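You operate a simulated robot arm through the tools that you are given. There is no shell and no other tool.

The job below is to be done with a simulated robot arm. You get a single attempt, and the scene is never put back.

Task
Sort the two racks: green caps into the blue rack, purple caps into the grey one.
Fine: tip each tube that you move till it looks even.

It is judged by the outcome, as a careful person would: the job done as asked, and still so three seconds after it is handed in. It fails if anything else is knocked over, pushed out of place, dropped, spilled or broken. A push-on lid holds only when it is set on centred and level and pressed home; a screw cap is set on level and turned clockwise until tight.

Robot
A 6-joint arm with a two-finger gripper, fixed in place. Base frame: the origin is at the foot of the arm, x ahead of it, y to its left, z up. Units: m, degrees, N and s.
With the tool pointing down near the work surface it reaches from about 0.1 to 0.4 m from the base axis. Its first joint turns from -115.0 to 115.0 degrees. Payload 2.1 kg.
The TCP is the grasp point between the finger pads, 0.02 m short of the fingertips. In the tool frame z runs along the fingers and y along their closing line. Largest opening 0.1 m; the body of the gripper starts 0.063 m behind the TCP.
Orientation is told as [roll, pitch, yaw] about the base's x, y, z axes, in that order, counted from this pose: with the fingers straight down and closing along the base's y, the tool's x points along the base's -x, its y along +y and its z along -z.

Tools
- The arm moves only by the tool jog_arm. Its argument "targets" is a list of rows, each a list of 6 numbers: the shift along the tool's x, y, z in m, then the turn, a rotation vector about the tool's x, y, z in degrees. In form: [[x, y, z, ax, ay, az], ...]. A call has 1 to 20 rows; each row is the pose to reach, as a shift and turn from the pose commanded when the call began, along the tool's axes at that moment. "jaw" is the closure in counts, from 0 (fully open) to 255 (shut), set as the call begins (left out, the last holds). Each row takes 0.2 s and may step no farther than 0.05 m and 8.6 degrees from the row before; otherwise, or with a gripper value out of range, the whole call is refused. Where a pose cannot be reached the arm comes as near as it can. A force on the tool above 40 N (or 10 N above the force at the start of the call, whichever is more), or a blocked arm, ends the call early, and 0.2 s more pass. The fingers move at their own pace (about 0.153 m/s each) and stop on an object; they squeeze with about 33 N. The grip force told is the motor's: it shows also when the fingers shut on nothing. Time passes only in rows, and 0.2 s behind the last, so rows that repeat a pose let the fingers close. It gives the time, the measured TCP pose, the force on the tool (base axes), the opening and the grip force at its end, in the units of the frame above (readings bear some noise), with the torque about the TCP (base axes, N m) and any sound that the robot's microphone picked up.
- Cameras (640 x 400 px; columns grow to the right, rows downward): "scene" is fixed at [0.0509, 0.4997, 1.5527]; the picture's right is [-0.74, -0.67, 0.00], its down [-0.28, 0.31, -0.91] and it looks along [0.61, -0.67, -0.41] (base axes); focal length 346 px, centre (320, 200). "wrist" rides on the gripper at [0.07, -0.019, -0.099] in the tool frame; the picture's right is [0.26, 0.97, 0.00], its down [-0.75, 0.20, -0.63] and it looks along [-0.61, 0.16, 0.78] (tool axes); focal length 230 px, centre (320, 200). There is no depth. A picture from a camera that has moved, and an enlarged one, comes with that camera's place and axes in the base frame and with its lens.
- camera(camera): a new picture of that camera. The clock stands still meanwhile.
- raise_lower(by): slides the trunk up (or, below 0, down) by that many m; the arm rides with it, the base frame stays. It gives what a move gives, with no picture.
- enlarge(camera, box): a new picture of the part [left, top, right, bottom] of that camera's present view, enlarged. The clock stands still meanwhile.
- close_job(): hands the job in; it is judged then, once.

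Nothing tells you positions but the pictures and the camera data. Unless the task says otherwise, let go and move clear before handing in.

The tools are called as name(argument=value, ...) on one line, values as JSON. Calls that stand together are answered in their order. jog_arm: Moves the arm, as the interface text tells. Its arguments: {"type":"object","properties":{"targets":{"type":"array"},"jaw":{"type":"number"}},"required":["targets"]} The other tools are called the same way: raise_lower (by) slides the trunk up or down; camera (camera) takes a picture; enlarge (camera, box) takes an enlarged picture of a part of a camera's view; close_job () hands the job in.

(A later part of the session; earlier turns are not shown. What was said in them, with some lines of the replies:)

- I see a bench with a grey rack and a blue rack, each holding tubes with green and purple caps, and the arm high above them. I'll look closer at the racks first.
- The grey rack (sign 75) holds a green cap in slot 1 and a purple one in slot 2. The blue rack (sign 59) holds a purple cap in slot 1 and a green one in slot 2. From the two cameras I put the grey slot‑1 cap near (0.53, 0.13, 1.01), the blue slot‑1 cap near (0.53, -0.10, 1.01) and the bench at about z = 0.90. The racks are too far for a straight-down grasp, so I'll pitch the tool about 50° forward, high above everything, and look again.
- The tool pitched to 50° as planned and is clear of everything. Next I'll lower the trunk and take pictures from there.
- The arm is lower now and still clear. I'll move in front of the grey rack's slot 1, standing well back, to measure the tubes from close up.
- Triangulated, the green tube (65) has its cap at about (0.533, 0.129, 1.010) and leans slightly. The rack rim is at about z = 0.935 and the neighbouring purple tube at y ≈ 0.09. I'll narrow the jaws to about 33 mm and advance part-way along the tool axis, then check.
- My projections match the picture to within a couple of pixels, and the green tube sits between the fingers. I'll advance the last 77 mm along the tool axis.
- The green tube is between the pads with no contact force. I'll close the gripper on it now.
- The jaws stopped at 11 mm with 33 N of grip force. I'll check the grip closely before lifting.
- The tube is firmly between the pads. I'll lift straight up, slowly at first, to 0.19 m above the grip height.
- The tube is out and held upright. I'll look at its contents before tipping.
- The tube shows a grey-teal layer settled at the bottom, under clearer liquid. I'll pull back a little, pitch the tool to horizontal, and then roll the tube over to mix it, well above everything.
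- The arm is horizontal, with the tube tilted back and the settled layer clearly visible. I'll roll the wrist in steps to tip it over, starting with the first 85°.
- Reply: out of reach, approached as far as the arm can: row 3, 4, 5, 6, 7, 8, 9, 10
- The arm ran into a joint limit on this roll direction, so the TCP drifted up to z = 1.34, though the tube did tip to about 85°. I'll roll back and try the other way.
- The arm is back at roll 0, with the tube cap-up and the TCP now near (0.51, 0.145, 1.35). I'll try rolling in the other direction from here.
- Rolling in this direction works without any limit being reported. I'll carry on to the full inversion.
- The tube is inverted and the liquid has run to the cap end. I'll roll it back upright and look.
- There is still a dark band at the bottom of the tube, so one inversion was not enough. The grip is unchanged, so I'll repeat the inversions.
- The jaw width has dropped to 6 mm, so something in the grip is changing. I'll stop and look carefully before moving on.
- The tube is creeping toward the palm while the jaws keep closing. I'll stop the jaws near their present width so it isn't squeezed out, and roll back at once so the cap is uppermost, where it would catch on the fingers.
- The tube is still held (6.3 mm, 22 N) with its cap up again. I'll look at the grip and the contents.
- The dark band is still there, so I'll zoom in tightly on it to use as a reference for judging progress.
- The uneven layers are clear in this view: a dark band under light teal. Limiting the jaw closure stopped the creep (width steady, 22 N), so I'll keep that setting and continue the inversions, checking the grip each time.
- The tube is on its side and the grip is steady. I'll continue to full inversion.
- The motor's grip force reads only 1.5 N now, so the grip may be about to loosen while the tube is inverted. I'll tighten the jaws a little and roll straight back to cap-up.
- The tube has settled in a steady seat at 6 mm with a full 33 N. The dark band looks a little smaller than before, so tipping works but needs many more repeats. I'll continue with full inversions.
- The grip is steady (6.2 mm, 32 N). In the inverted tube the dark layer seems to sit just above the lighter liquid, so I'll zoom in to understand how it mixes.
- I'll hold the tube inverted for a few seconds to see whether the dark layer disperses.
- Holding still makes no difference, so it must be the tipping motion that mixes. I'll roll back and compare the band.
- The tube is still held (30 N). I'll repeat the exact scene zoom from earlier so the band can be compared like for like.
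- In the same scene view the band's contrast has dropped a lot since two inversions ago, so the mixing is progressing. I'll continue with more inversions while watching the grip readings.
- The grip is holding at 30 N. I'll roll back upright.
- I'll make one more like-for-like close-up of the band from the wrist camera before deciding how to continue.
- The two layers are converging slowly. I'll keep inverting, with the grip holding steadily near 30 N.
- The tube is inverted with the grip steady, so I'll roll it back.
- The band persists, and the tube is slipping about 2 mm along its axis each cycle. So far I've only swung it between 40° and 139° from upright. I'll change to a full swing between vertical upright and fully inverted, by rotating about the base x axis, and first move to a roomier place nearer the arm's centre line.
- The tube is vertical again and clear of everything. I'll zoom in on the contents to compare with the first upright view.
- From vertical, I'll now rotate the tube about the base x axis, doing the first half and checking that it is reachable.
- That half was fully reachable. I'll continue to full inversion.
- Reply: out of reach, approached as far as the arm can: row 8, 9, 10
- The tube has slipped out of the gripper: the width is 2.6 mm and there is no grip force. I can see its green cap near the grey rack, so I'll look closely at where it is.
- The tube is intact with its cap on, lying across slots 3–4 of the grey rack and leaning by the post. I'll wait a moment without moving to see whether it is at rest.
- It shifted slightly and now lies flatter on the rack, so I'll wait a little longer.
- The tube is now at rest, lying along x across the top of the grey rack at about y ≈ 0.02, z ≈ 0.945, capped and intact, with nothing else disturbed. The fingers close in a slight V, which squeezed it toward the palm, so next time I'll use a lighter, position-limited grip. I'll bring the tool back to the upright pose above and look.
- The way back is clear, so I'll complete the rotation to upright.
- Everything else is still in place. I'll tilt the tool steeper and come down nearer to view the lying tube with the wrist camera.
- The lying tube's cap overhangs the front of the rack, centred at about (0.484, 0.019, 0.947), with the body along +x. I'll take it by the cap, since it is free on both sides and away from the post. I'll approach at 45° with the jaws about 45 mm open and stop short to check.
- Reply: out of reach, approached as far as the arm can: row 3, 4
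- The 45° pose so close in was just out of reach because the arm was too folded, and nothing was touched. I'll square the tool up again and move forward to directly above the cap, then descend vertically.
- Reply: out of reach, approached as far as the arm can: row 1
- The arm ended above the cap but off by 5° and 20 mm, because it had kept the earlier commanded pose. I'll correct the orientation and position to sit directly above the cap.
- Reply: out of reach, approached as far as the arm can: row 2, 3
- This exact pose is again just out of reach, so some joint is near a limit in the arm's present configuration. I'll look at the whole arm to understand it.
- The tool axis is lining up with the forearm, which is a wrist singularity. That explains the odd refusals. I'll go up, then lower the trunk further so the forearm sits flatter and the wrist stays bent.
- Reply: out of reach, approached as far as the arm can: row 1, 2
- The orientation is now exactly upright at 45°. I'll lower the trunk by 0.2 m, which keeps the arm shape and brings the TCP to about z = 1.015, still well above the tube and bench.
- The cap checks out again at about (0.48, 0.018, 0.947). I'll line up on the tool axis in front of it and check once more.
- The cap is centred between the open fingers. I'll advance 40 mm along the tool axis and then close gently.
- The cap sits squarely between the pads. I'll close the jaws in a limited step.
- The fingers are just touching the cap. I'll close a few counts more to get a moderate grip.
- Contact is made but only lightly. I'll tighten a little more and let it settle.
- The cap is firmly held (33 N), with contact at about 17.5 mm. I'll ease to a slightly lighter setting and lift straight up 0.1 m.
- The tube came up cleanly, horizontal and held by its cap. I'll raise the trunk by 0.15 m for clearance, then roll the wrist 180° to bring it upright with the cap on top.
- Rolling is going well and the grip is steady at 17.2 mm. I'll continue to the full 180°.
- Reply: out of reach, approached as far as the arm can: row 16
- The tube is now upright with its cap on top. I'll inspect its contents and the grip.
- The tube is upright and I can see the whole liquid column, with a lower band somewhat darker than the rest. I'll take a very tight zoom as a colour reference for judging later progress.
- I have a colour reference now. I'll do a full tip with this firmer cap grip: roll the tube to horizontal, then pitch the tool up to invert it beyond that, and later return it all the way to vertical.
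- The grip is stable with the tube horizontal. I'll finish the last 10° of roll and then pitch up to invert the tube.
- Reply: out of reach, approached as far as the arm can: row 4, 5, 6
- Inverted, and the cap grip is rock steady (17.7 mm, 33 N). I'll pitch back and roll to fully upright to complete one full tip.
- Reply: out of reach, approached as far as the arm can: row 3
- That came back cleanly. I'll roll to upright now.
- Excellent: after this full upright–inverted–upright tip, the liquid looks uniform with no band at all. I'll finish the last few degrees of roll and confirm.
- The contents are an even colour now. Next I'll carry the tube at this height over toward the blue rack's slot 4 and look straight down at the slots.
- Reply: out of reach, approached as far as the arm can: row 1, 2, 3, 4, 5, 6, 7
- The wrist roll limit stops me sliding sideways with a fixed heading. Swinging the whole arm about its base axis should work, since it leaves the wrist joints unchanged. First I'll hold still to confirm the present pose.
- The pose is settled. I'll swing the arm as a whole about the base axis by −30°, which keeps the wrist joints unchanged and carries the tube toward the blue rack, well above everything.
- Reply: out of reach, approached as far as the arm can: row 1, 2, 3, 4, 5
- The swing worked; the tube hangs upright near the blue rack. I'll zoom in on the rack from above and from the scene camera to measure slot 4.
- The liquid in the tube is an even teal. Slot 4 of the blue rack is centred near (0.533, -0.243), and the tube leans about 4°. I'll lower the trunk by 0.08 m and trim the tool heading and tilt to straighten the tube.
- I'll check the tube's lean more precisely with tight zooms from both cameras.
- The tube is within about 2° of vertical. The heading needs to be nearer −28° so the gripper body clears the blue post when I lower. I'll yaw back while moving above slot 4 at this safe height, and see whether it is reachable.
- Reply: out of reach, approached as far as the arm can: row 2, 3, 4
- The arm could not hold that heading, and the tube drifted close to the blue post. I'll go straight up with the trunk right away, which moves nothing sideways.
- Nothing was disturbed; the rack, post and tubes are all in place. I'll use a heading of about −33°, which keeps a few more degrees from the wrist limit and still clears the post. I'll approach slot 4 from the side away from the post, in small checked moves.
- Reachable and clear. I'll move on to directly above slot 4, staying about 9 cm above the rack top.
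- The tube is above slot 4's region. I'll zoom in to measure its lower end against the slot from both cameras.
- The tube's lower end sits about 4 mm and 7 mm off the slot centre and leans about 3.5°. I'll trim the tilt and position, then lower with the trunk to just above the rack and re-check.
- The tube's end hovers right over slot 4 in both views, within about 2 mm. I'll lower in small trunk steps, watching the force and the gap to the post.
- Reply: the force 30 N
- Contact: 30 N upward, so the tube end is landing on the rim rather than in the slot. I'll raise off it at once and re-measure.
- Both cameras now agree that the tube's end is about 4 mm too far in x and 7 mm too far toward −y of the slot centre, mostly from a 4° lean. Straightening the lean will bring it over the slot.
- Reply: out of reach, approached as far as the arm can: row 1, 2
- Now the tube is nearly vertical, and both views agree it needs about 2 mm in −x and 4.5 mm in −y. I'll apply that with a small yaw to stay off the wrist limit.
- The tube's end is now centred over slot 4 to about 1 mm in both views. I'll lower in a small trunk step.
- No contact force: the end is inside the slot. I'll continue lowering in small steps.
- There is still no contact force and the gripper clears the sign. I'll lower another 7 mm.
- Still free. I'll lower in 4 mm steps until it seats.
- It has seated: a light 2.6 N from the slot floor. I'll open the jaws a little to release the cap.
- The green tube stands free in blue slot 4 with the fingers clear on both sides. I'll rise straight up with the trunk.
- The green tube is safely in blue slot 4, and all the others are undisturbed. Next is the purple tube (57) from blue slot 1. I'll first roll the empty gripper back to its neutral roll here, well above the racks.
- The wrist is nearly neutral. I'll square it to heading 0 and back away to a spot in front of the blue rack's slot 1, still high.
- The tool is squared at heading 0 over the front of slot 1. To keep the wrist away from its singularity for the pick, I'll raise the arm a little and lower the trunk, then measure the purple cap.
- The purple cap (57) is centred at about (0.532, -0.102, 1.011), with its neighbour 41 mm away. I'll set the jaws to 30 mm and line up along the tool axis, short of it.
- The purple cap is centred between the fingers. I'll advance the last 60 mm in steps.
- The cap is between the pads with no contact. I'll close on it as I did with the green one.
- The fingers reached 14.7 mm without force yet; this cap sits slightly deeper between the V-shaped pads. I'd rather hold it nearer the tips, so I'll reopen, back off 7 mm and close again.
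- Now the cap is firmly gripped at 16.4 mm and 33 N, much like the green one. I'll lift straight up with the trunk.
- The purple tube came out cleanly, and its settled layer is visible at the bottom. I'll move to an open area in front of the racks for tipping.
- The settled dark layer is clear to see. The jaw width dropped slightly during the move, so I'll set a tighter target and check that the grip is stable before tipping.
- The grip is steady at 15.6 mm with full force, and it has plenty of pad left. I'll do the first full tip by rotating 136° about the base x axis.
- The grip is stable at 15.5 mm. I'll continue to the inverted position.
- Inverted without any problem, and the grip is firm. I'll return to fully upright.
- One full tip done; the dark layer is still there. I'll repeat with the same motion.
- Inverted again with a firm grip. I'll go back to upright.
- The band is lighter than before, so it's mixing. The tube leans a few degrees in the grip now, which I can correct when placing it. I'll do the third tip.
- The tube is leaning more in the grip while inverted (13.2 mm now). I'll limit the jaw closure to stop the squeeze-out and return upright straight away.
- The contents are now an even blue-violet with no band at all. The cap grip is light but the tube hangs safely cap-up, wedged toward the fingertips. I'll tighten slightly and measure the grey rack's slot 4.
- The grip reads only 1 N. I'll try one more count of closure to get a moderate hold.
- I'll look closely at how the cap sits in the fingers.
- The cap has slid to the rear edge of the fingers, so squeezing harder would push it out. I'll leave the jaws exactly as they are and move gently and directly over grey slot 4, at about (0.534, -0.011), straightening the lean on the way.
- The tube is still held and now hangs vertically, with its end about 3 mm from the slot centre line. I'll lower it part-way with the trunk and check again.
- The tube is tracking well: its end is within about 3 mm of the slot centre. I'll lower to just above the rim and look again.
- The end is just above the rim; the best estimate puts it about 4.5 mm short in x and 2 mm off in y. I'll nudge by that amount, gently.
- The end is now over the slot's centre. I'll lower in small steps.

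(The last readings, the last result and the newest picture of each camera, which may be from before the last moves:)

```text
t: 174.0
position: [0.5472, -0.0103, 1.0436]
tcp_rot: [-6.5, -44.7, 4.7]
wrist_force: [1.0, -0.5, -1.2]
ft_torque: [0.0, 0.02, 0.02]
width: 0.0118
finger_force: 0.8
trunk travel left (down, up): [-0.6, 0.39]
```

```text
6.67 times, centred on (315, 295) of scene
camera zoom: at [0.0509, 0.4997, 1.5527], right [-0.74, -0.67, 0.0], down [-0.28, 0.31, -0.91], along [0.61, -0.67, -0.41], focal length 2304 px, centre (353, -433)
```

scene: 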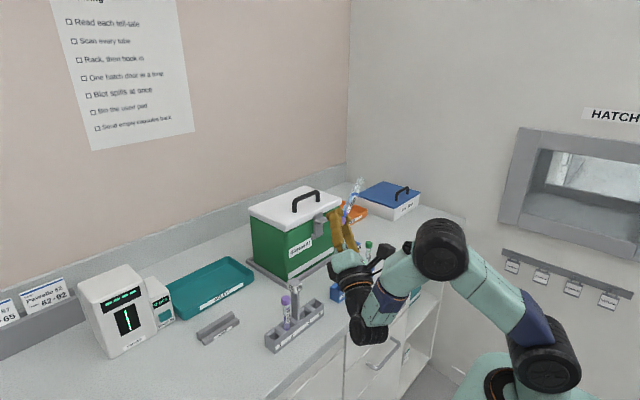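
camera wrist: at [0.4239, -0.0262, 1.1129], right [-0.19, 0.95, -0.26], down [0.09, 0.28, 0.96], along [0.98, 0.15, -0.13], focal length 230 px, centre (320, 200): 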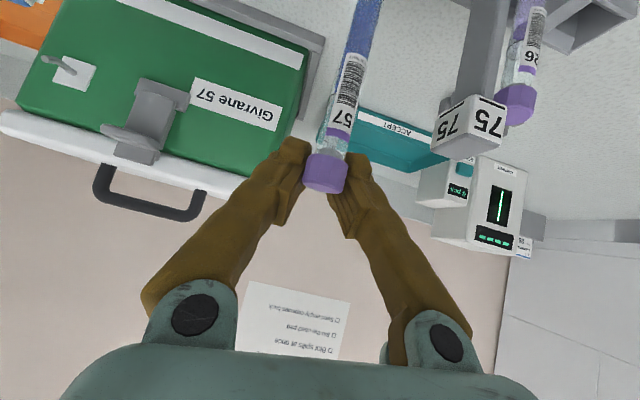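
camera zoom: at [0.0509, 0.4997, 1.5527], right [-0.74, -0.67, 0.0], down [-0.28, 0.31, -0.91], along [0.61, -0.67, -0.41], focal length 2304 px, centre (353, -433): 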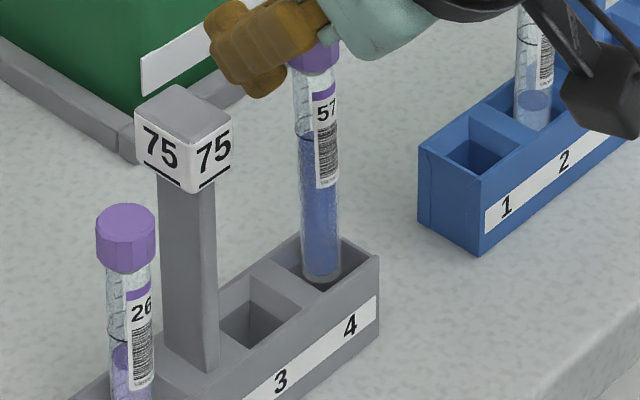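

No contact force and the end is inside the slot mouth. I'll keep lowering.

raise_lower(by=-0.012)

enlarge(camera="scene", box=[290, 265, 340, 325])

```text
t: 174.6
position: [0.5467, -0.0107, 1.0313]
tcp_rot: [-6.5, -44.7, 4.7]
wrist_force: [0.3, 0.9, 0.3]
ft_torque: [-0.01, 0.02, -0.03]
width: 0.0115
finger_force: 0.4
trunk travel left (down, up): [-0.588, 0.402]
```

```text
6.67 times, centred on (315, 295) of scene
camera zoom: at [0.0509, 0.4997, 1.5527], right [-0.74, -0.67, 0.0], down [-0.28, 0.31, -0.91], along [0.61, -0.67, -0.41], focal length 2304 px, centre (353, -433)
```

zoom: 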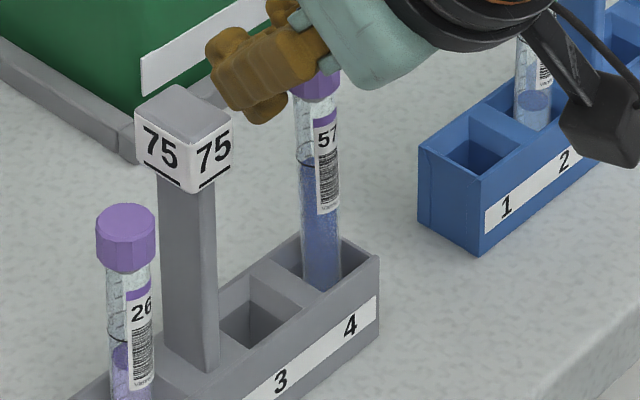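

The tube is in the slot. I'll lower 10 mm more, then finish in small steps.

raise_lower(by=-0.01)

raise_lower(by=-0.004)

enlarge(camera="scene", box=[290, 265, 340, 325])

camera(camera="wrist")

```text
t: 175.2
position: [0.5469, -0.0109, 1.0216]
tcp_rot: [-6.5, -44.7, 4.7]
wrist_force: [0.1, -0.3, -0.5]
ft_torque: [0.0, -0.02, 0.0]
width: 0.0114
finger_force: 0.1
trunk travel left (down, up): [-0.578, 0.412]
```

```text
t: 175.7
position: [0.5463, -0.0103, 1.0183]
tcp_rot: [-6.5, -44.7, 4.8]
wrist_force: [-0.3, -0.6, -0.6]
ft_torque: [0.02, 0.0, 0.03]
width: 0.0113
finger_force: 0.1
trunk travel left (down, up): [-0.574, 0.416]
```

```text
6.67 times, centred on (315, 295) of scene
camera zoom: at [0.0509, 0.4997, 1.5527], right [-0.74, -0.67, 0.0], down [-0.28, 0.31, -0.91], along [0.61, -0.67, -0.41], focal length 2304 px, centre (353, -433)
```

zoom: 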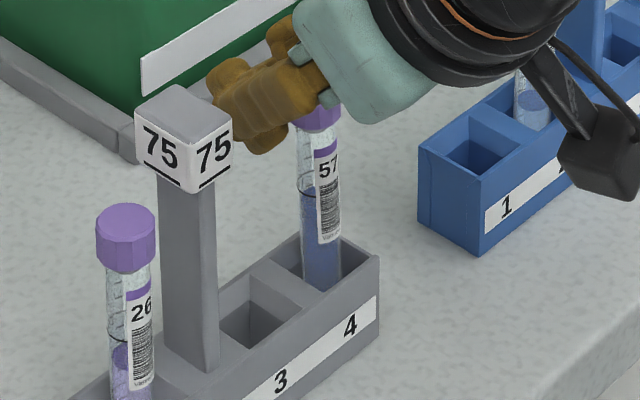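

```text
taken
camera wrist: at [0.4282, -0.0277, 1.0399], right [-0.19, 0.95, -0.26], down [0.09, 0.28, 0.96], along [0.98, 0.15, -0.13], focal length 230 px, centre (320, 200)
```

wrist: 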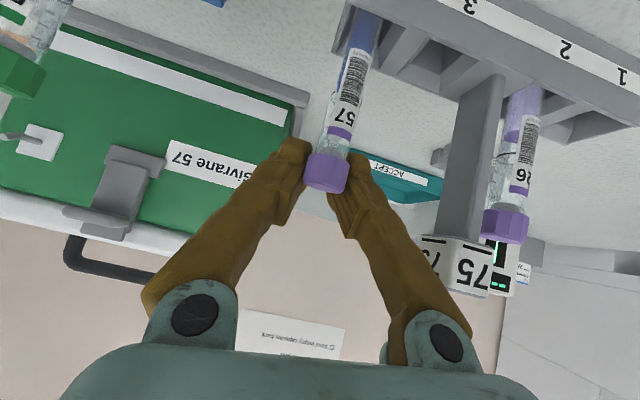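

Almost seated, with no contact forces. Another 3 mm should bring it to the floor of the slot.

raise_lower(by=-0.003)

enlarge(camera="wrist", box=[240, 0, 420, 230])

```text
t: 176.2
position: [0.5459, -0.0113, 1.0136]
tcp_rot: [-6.5, -44.7, 4.7]
wrist_force: [0.8, 0.0, -0.8]
ft_torque: [-0.03, 0.02, 0.02]
width: 0.0111
finger_force: 0.2
trunk travel left (down, up): [-0.571, 0.419]
```

```text
1.74 times, centred on (330, 115) of wrist
camera zoom: at [0.4282, -0.0277, 1.0369], right [-0.19, 0.95, -0.26], down [0.09, 0.28, 0.96], along [0.98, 0.15, -0.13], focal length 400 px, centre (303, 348)
```

zoom: 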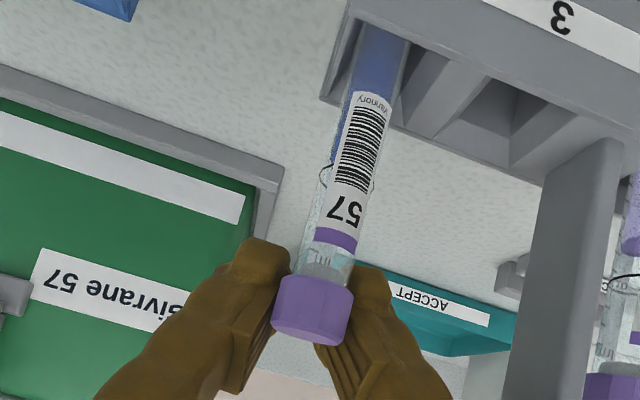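

The cap height now matches a seated tube at about z = 1.012, and it has started to ride up in the loose grip, so it is resting on the slot floor. I'll open the jaws.

jog_arm(targets=[[0, 0, 0, 0, 0, 0], [0, 0, 0, 0, 0, 0]], jaw=165)

enlarge(camera="wrist", box=[240, 0, 420, 230])

enlarge(camera="scene", box=[280, 260, 345, 330])

```text
t: 176.8
position: [0.5462, -0.0102, 1.0144]
tcp_rot: [-6.5, -44.7, 4.8]
wrist_force: [0.6, -0.5, -0.1]
ft_torque: [-0.01, 0.01, 0.04]
width: 0.0353
finger_force: 0.0
trunk travel left (down, up): [-0.571, 0.419]
```

```text
1.74 times, centred on (330, 115) of wrist
camera zoom: at [0.4282, -0.0277, 1.0369], right [-0.19, 0.95, -0.26], down [0.09, 0.28, 0.96], along [0.98, 0.15, -0.13], focal length 400 px, centre (303, 348)
```

zoom: 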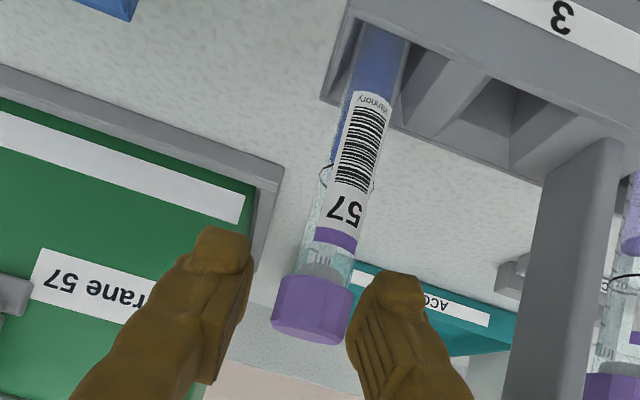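

```text
5.71 times, centred on (312, 295) of scene
camera zoom: at [0.0509, 0.4997, 1.5527], right [-0.74, -0.67, 0.0], down [-0.28, 0.31, -0.91], along [0.61, -0.67, -0.41], focal length 1975 px, centre (363, -343)
```

zoom: 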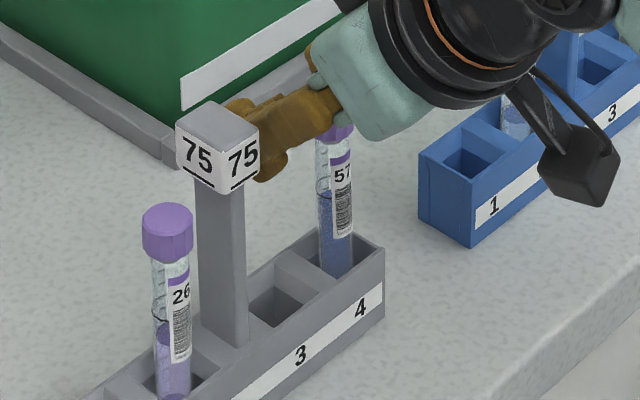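

Released. I'll open a bit wider so that neither finger brushes the cap, then rise straight up.

jog_arm(targets=[[0, 0, 0, 0, 0, 0]], jaw=138)

enlarge(camera="wrist", box=[240, 0, 420, 230])

```text
t: 177.2
position: [0.5468, -0.0106, 1.0138]
tcp_rot: [-6.6, -44.7, 4.7]
wrist_force: [0.6, 0.2, 0.3]
ft_torque: [-0.01, 0.01, 0.0]
width: 0.0457
finger_force: 0.0
trunk travel left (down, up): [-0.571, 0.419]
```

```text
1.74 times, centred on (330, 115) of wrist
camera zoom: at [0.4282, -0.0276, 1.0369], right [-0.19, 0.95, -0.26], down [0.09, 0.28, 0.96], along [0.98, 0.15, -0.13], focal length 400 px, centre (303, 348)
```

zoom: 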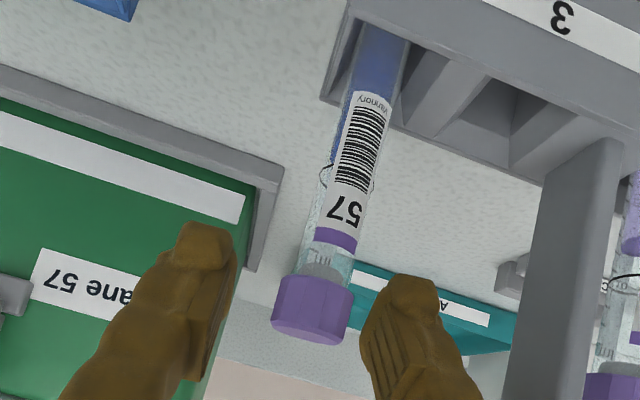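

Both fingers are clear of the cap. I'll rise straight up.

raise_lower(by=0.03)

raise_lower(by=0.17)

camera(camera="scene")

enlarge(camera="scene", box=[250, 230, 390, 360])

```text
t: 178.0
position: [0.5461, -0.0095, 1.0459]
tcp_rot: [-6.5, -44.7, 4.7]
wrist_force: [0.0, -0.7, 0.7]
ft_torque: [0.01, 0.0, -0.01]
width: 0.046
finger_force: 0.0
trunk travel left (down, up): [-0.601, 0.389]
```

```text
t: 179.9
position: [0.5462, -0.0094, 1.2146]
tcp_rot: [-6.5, -44.6, 4.7]
wrist_force: [-0.4, 0.0, -0.2]
ft_torque: [0.0, 0.0, -0.01]
width: 0.0458
finger_force: 0.1
trunk travel left (down, up): [-0.771, 0.219]
```

```text
taken
```

scene: 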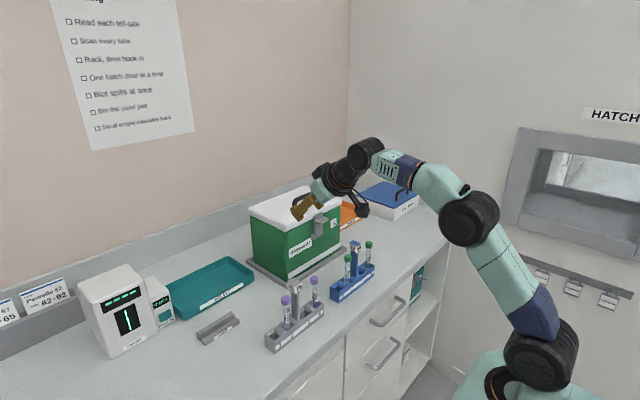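

```text
3.08 times, centred on (320, 295) of scene
camera zoom: at [0.0509, 0.4997, 1.5527], right [-0.74, -0.67, 0.0], down [-0.28, 0.31, -0.91], along [0.61, -0.67, -0.41], focal length 1063 px, centre (320, -92)
```

zoom: 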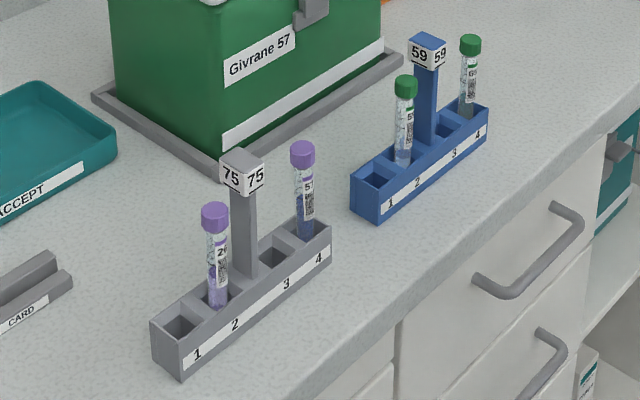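

Both racks are sorted: purple 26 and 57 in the grey rack, green 59 and 65 in the blue. I'll check that the moved tubes still look even and that nothing else has shifted.

enlarge(camera="scene", box=[305, 270, 325, 315])

enlarge(camera="scene", box=[355, 235, 385, 285])

enlarge(camera="scene", box=[270, 285, 330, 350])

```text
8.89 times, centred on (315, 292) of scene
camera zoom: at [0.0509, 0.4997, 1.5527], right [-0.74, -0.67, 0.0], down [-0.28, 0.31, -0.91], along [0.61, -0.67, -0.41], focal length 3072 px, centre (364, -622)
```

zoom: 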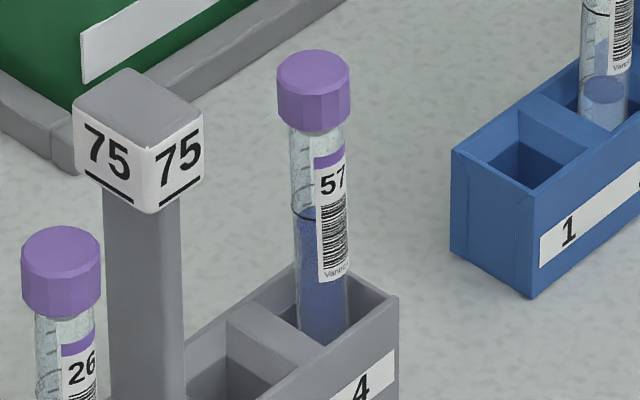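

```text
8.00 times, centred on (370, 260) of scene
camera zoom: at [0.0509, 0.4997, 1.5527], right [-0.74, -0.67, 0.0], down [-0.28, 0.31, -0.91], along [0.61, -0.67, -0.41], focal length 2765 px, centre (-80, -280)
```

zoom: 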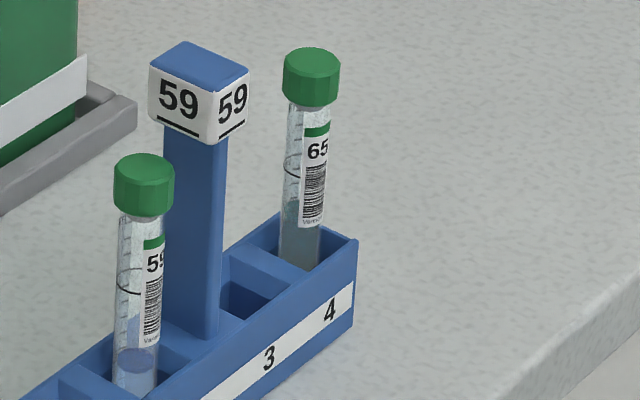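

```text
6.15 times, centred on (300, 318) of scene
camera zoom: at [0.0509, 0.4997, 1.5527], right [-0.74, -0.67, 0.0], down [-0.28, 0.31, -0.91], along [0.61, -0.67, -0.41], focal length 2127 px, centre (443, -523)
```

zoom: 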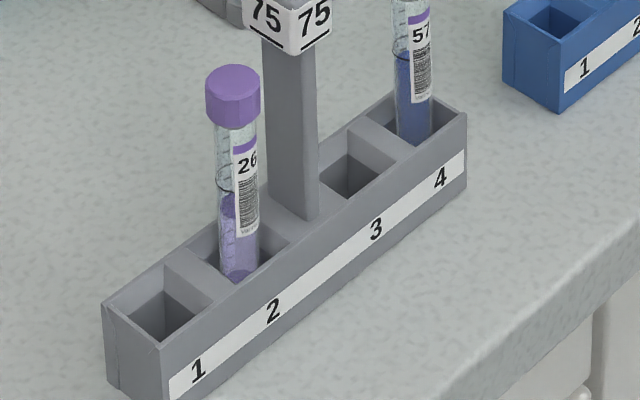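

Both moved tubes are upright, capped and even in colour, and everything else stands where it was. I'll raise the arm well clear and take a last look.

raise_lower(by=0.12)

camera(camera="scene")

```text
t: 181.4
position: [0.5463, -0.0106, 1.3341]
tcp_rot: [-6.5, -44.7, 4.8]
wrist_force: [0.5, 1.0, -0.6]
ft_torque: [0.01, -0.03, 0.02]
width: 0.0458
finger_force: 0.1
trunk travel left (down, up): [-0.891, 0.099]
```

```text
taken
```

scene: 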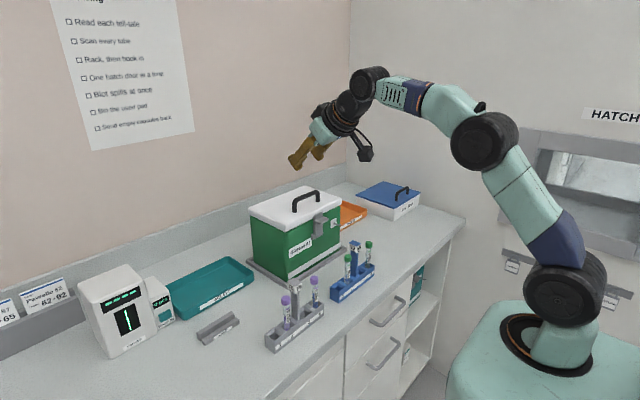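

The racks are sorted, both moved tubes look even, the arm is clear and nothing else has moved, so I'm handing in. Green tube 65 did slip from the gripper once while I was tipping it. It landed on the grey rack with its cap on and I saw no spill or damage. I picked it up and tipped it again before racking it.

close_job()

```text
The job is handed in.
```

The two racks are sorted and the job is handed in, but I dropped one tube on the way. Green tube 65 slipped from the gripper while I was tipping it. It landed across the grey rack with its cap on, and I saw no spill or breakage. I picked it up again before racking it.

- **Blue rack:** it holds the green caps, 59 (not moved) and 65 (moved to slot 4).
- **Grey rack:** it holds the purple caps, 26 (not moved) and 57 (moved to slot 4).
- **Tipping:** I tipped both moved tubes until their contents were one even colour. They still looked even in the last close-ups.
- **Rack contact:** while lowering tube 65, it pressed on the rim of the blue rack with about 30 N. I lifted it, re-aligned it and seated it cleanly. The rack did not appear to shift.

In the final pictures all four tubes stand upright in their slots, and nothing else looks moved.
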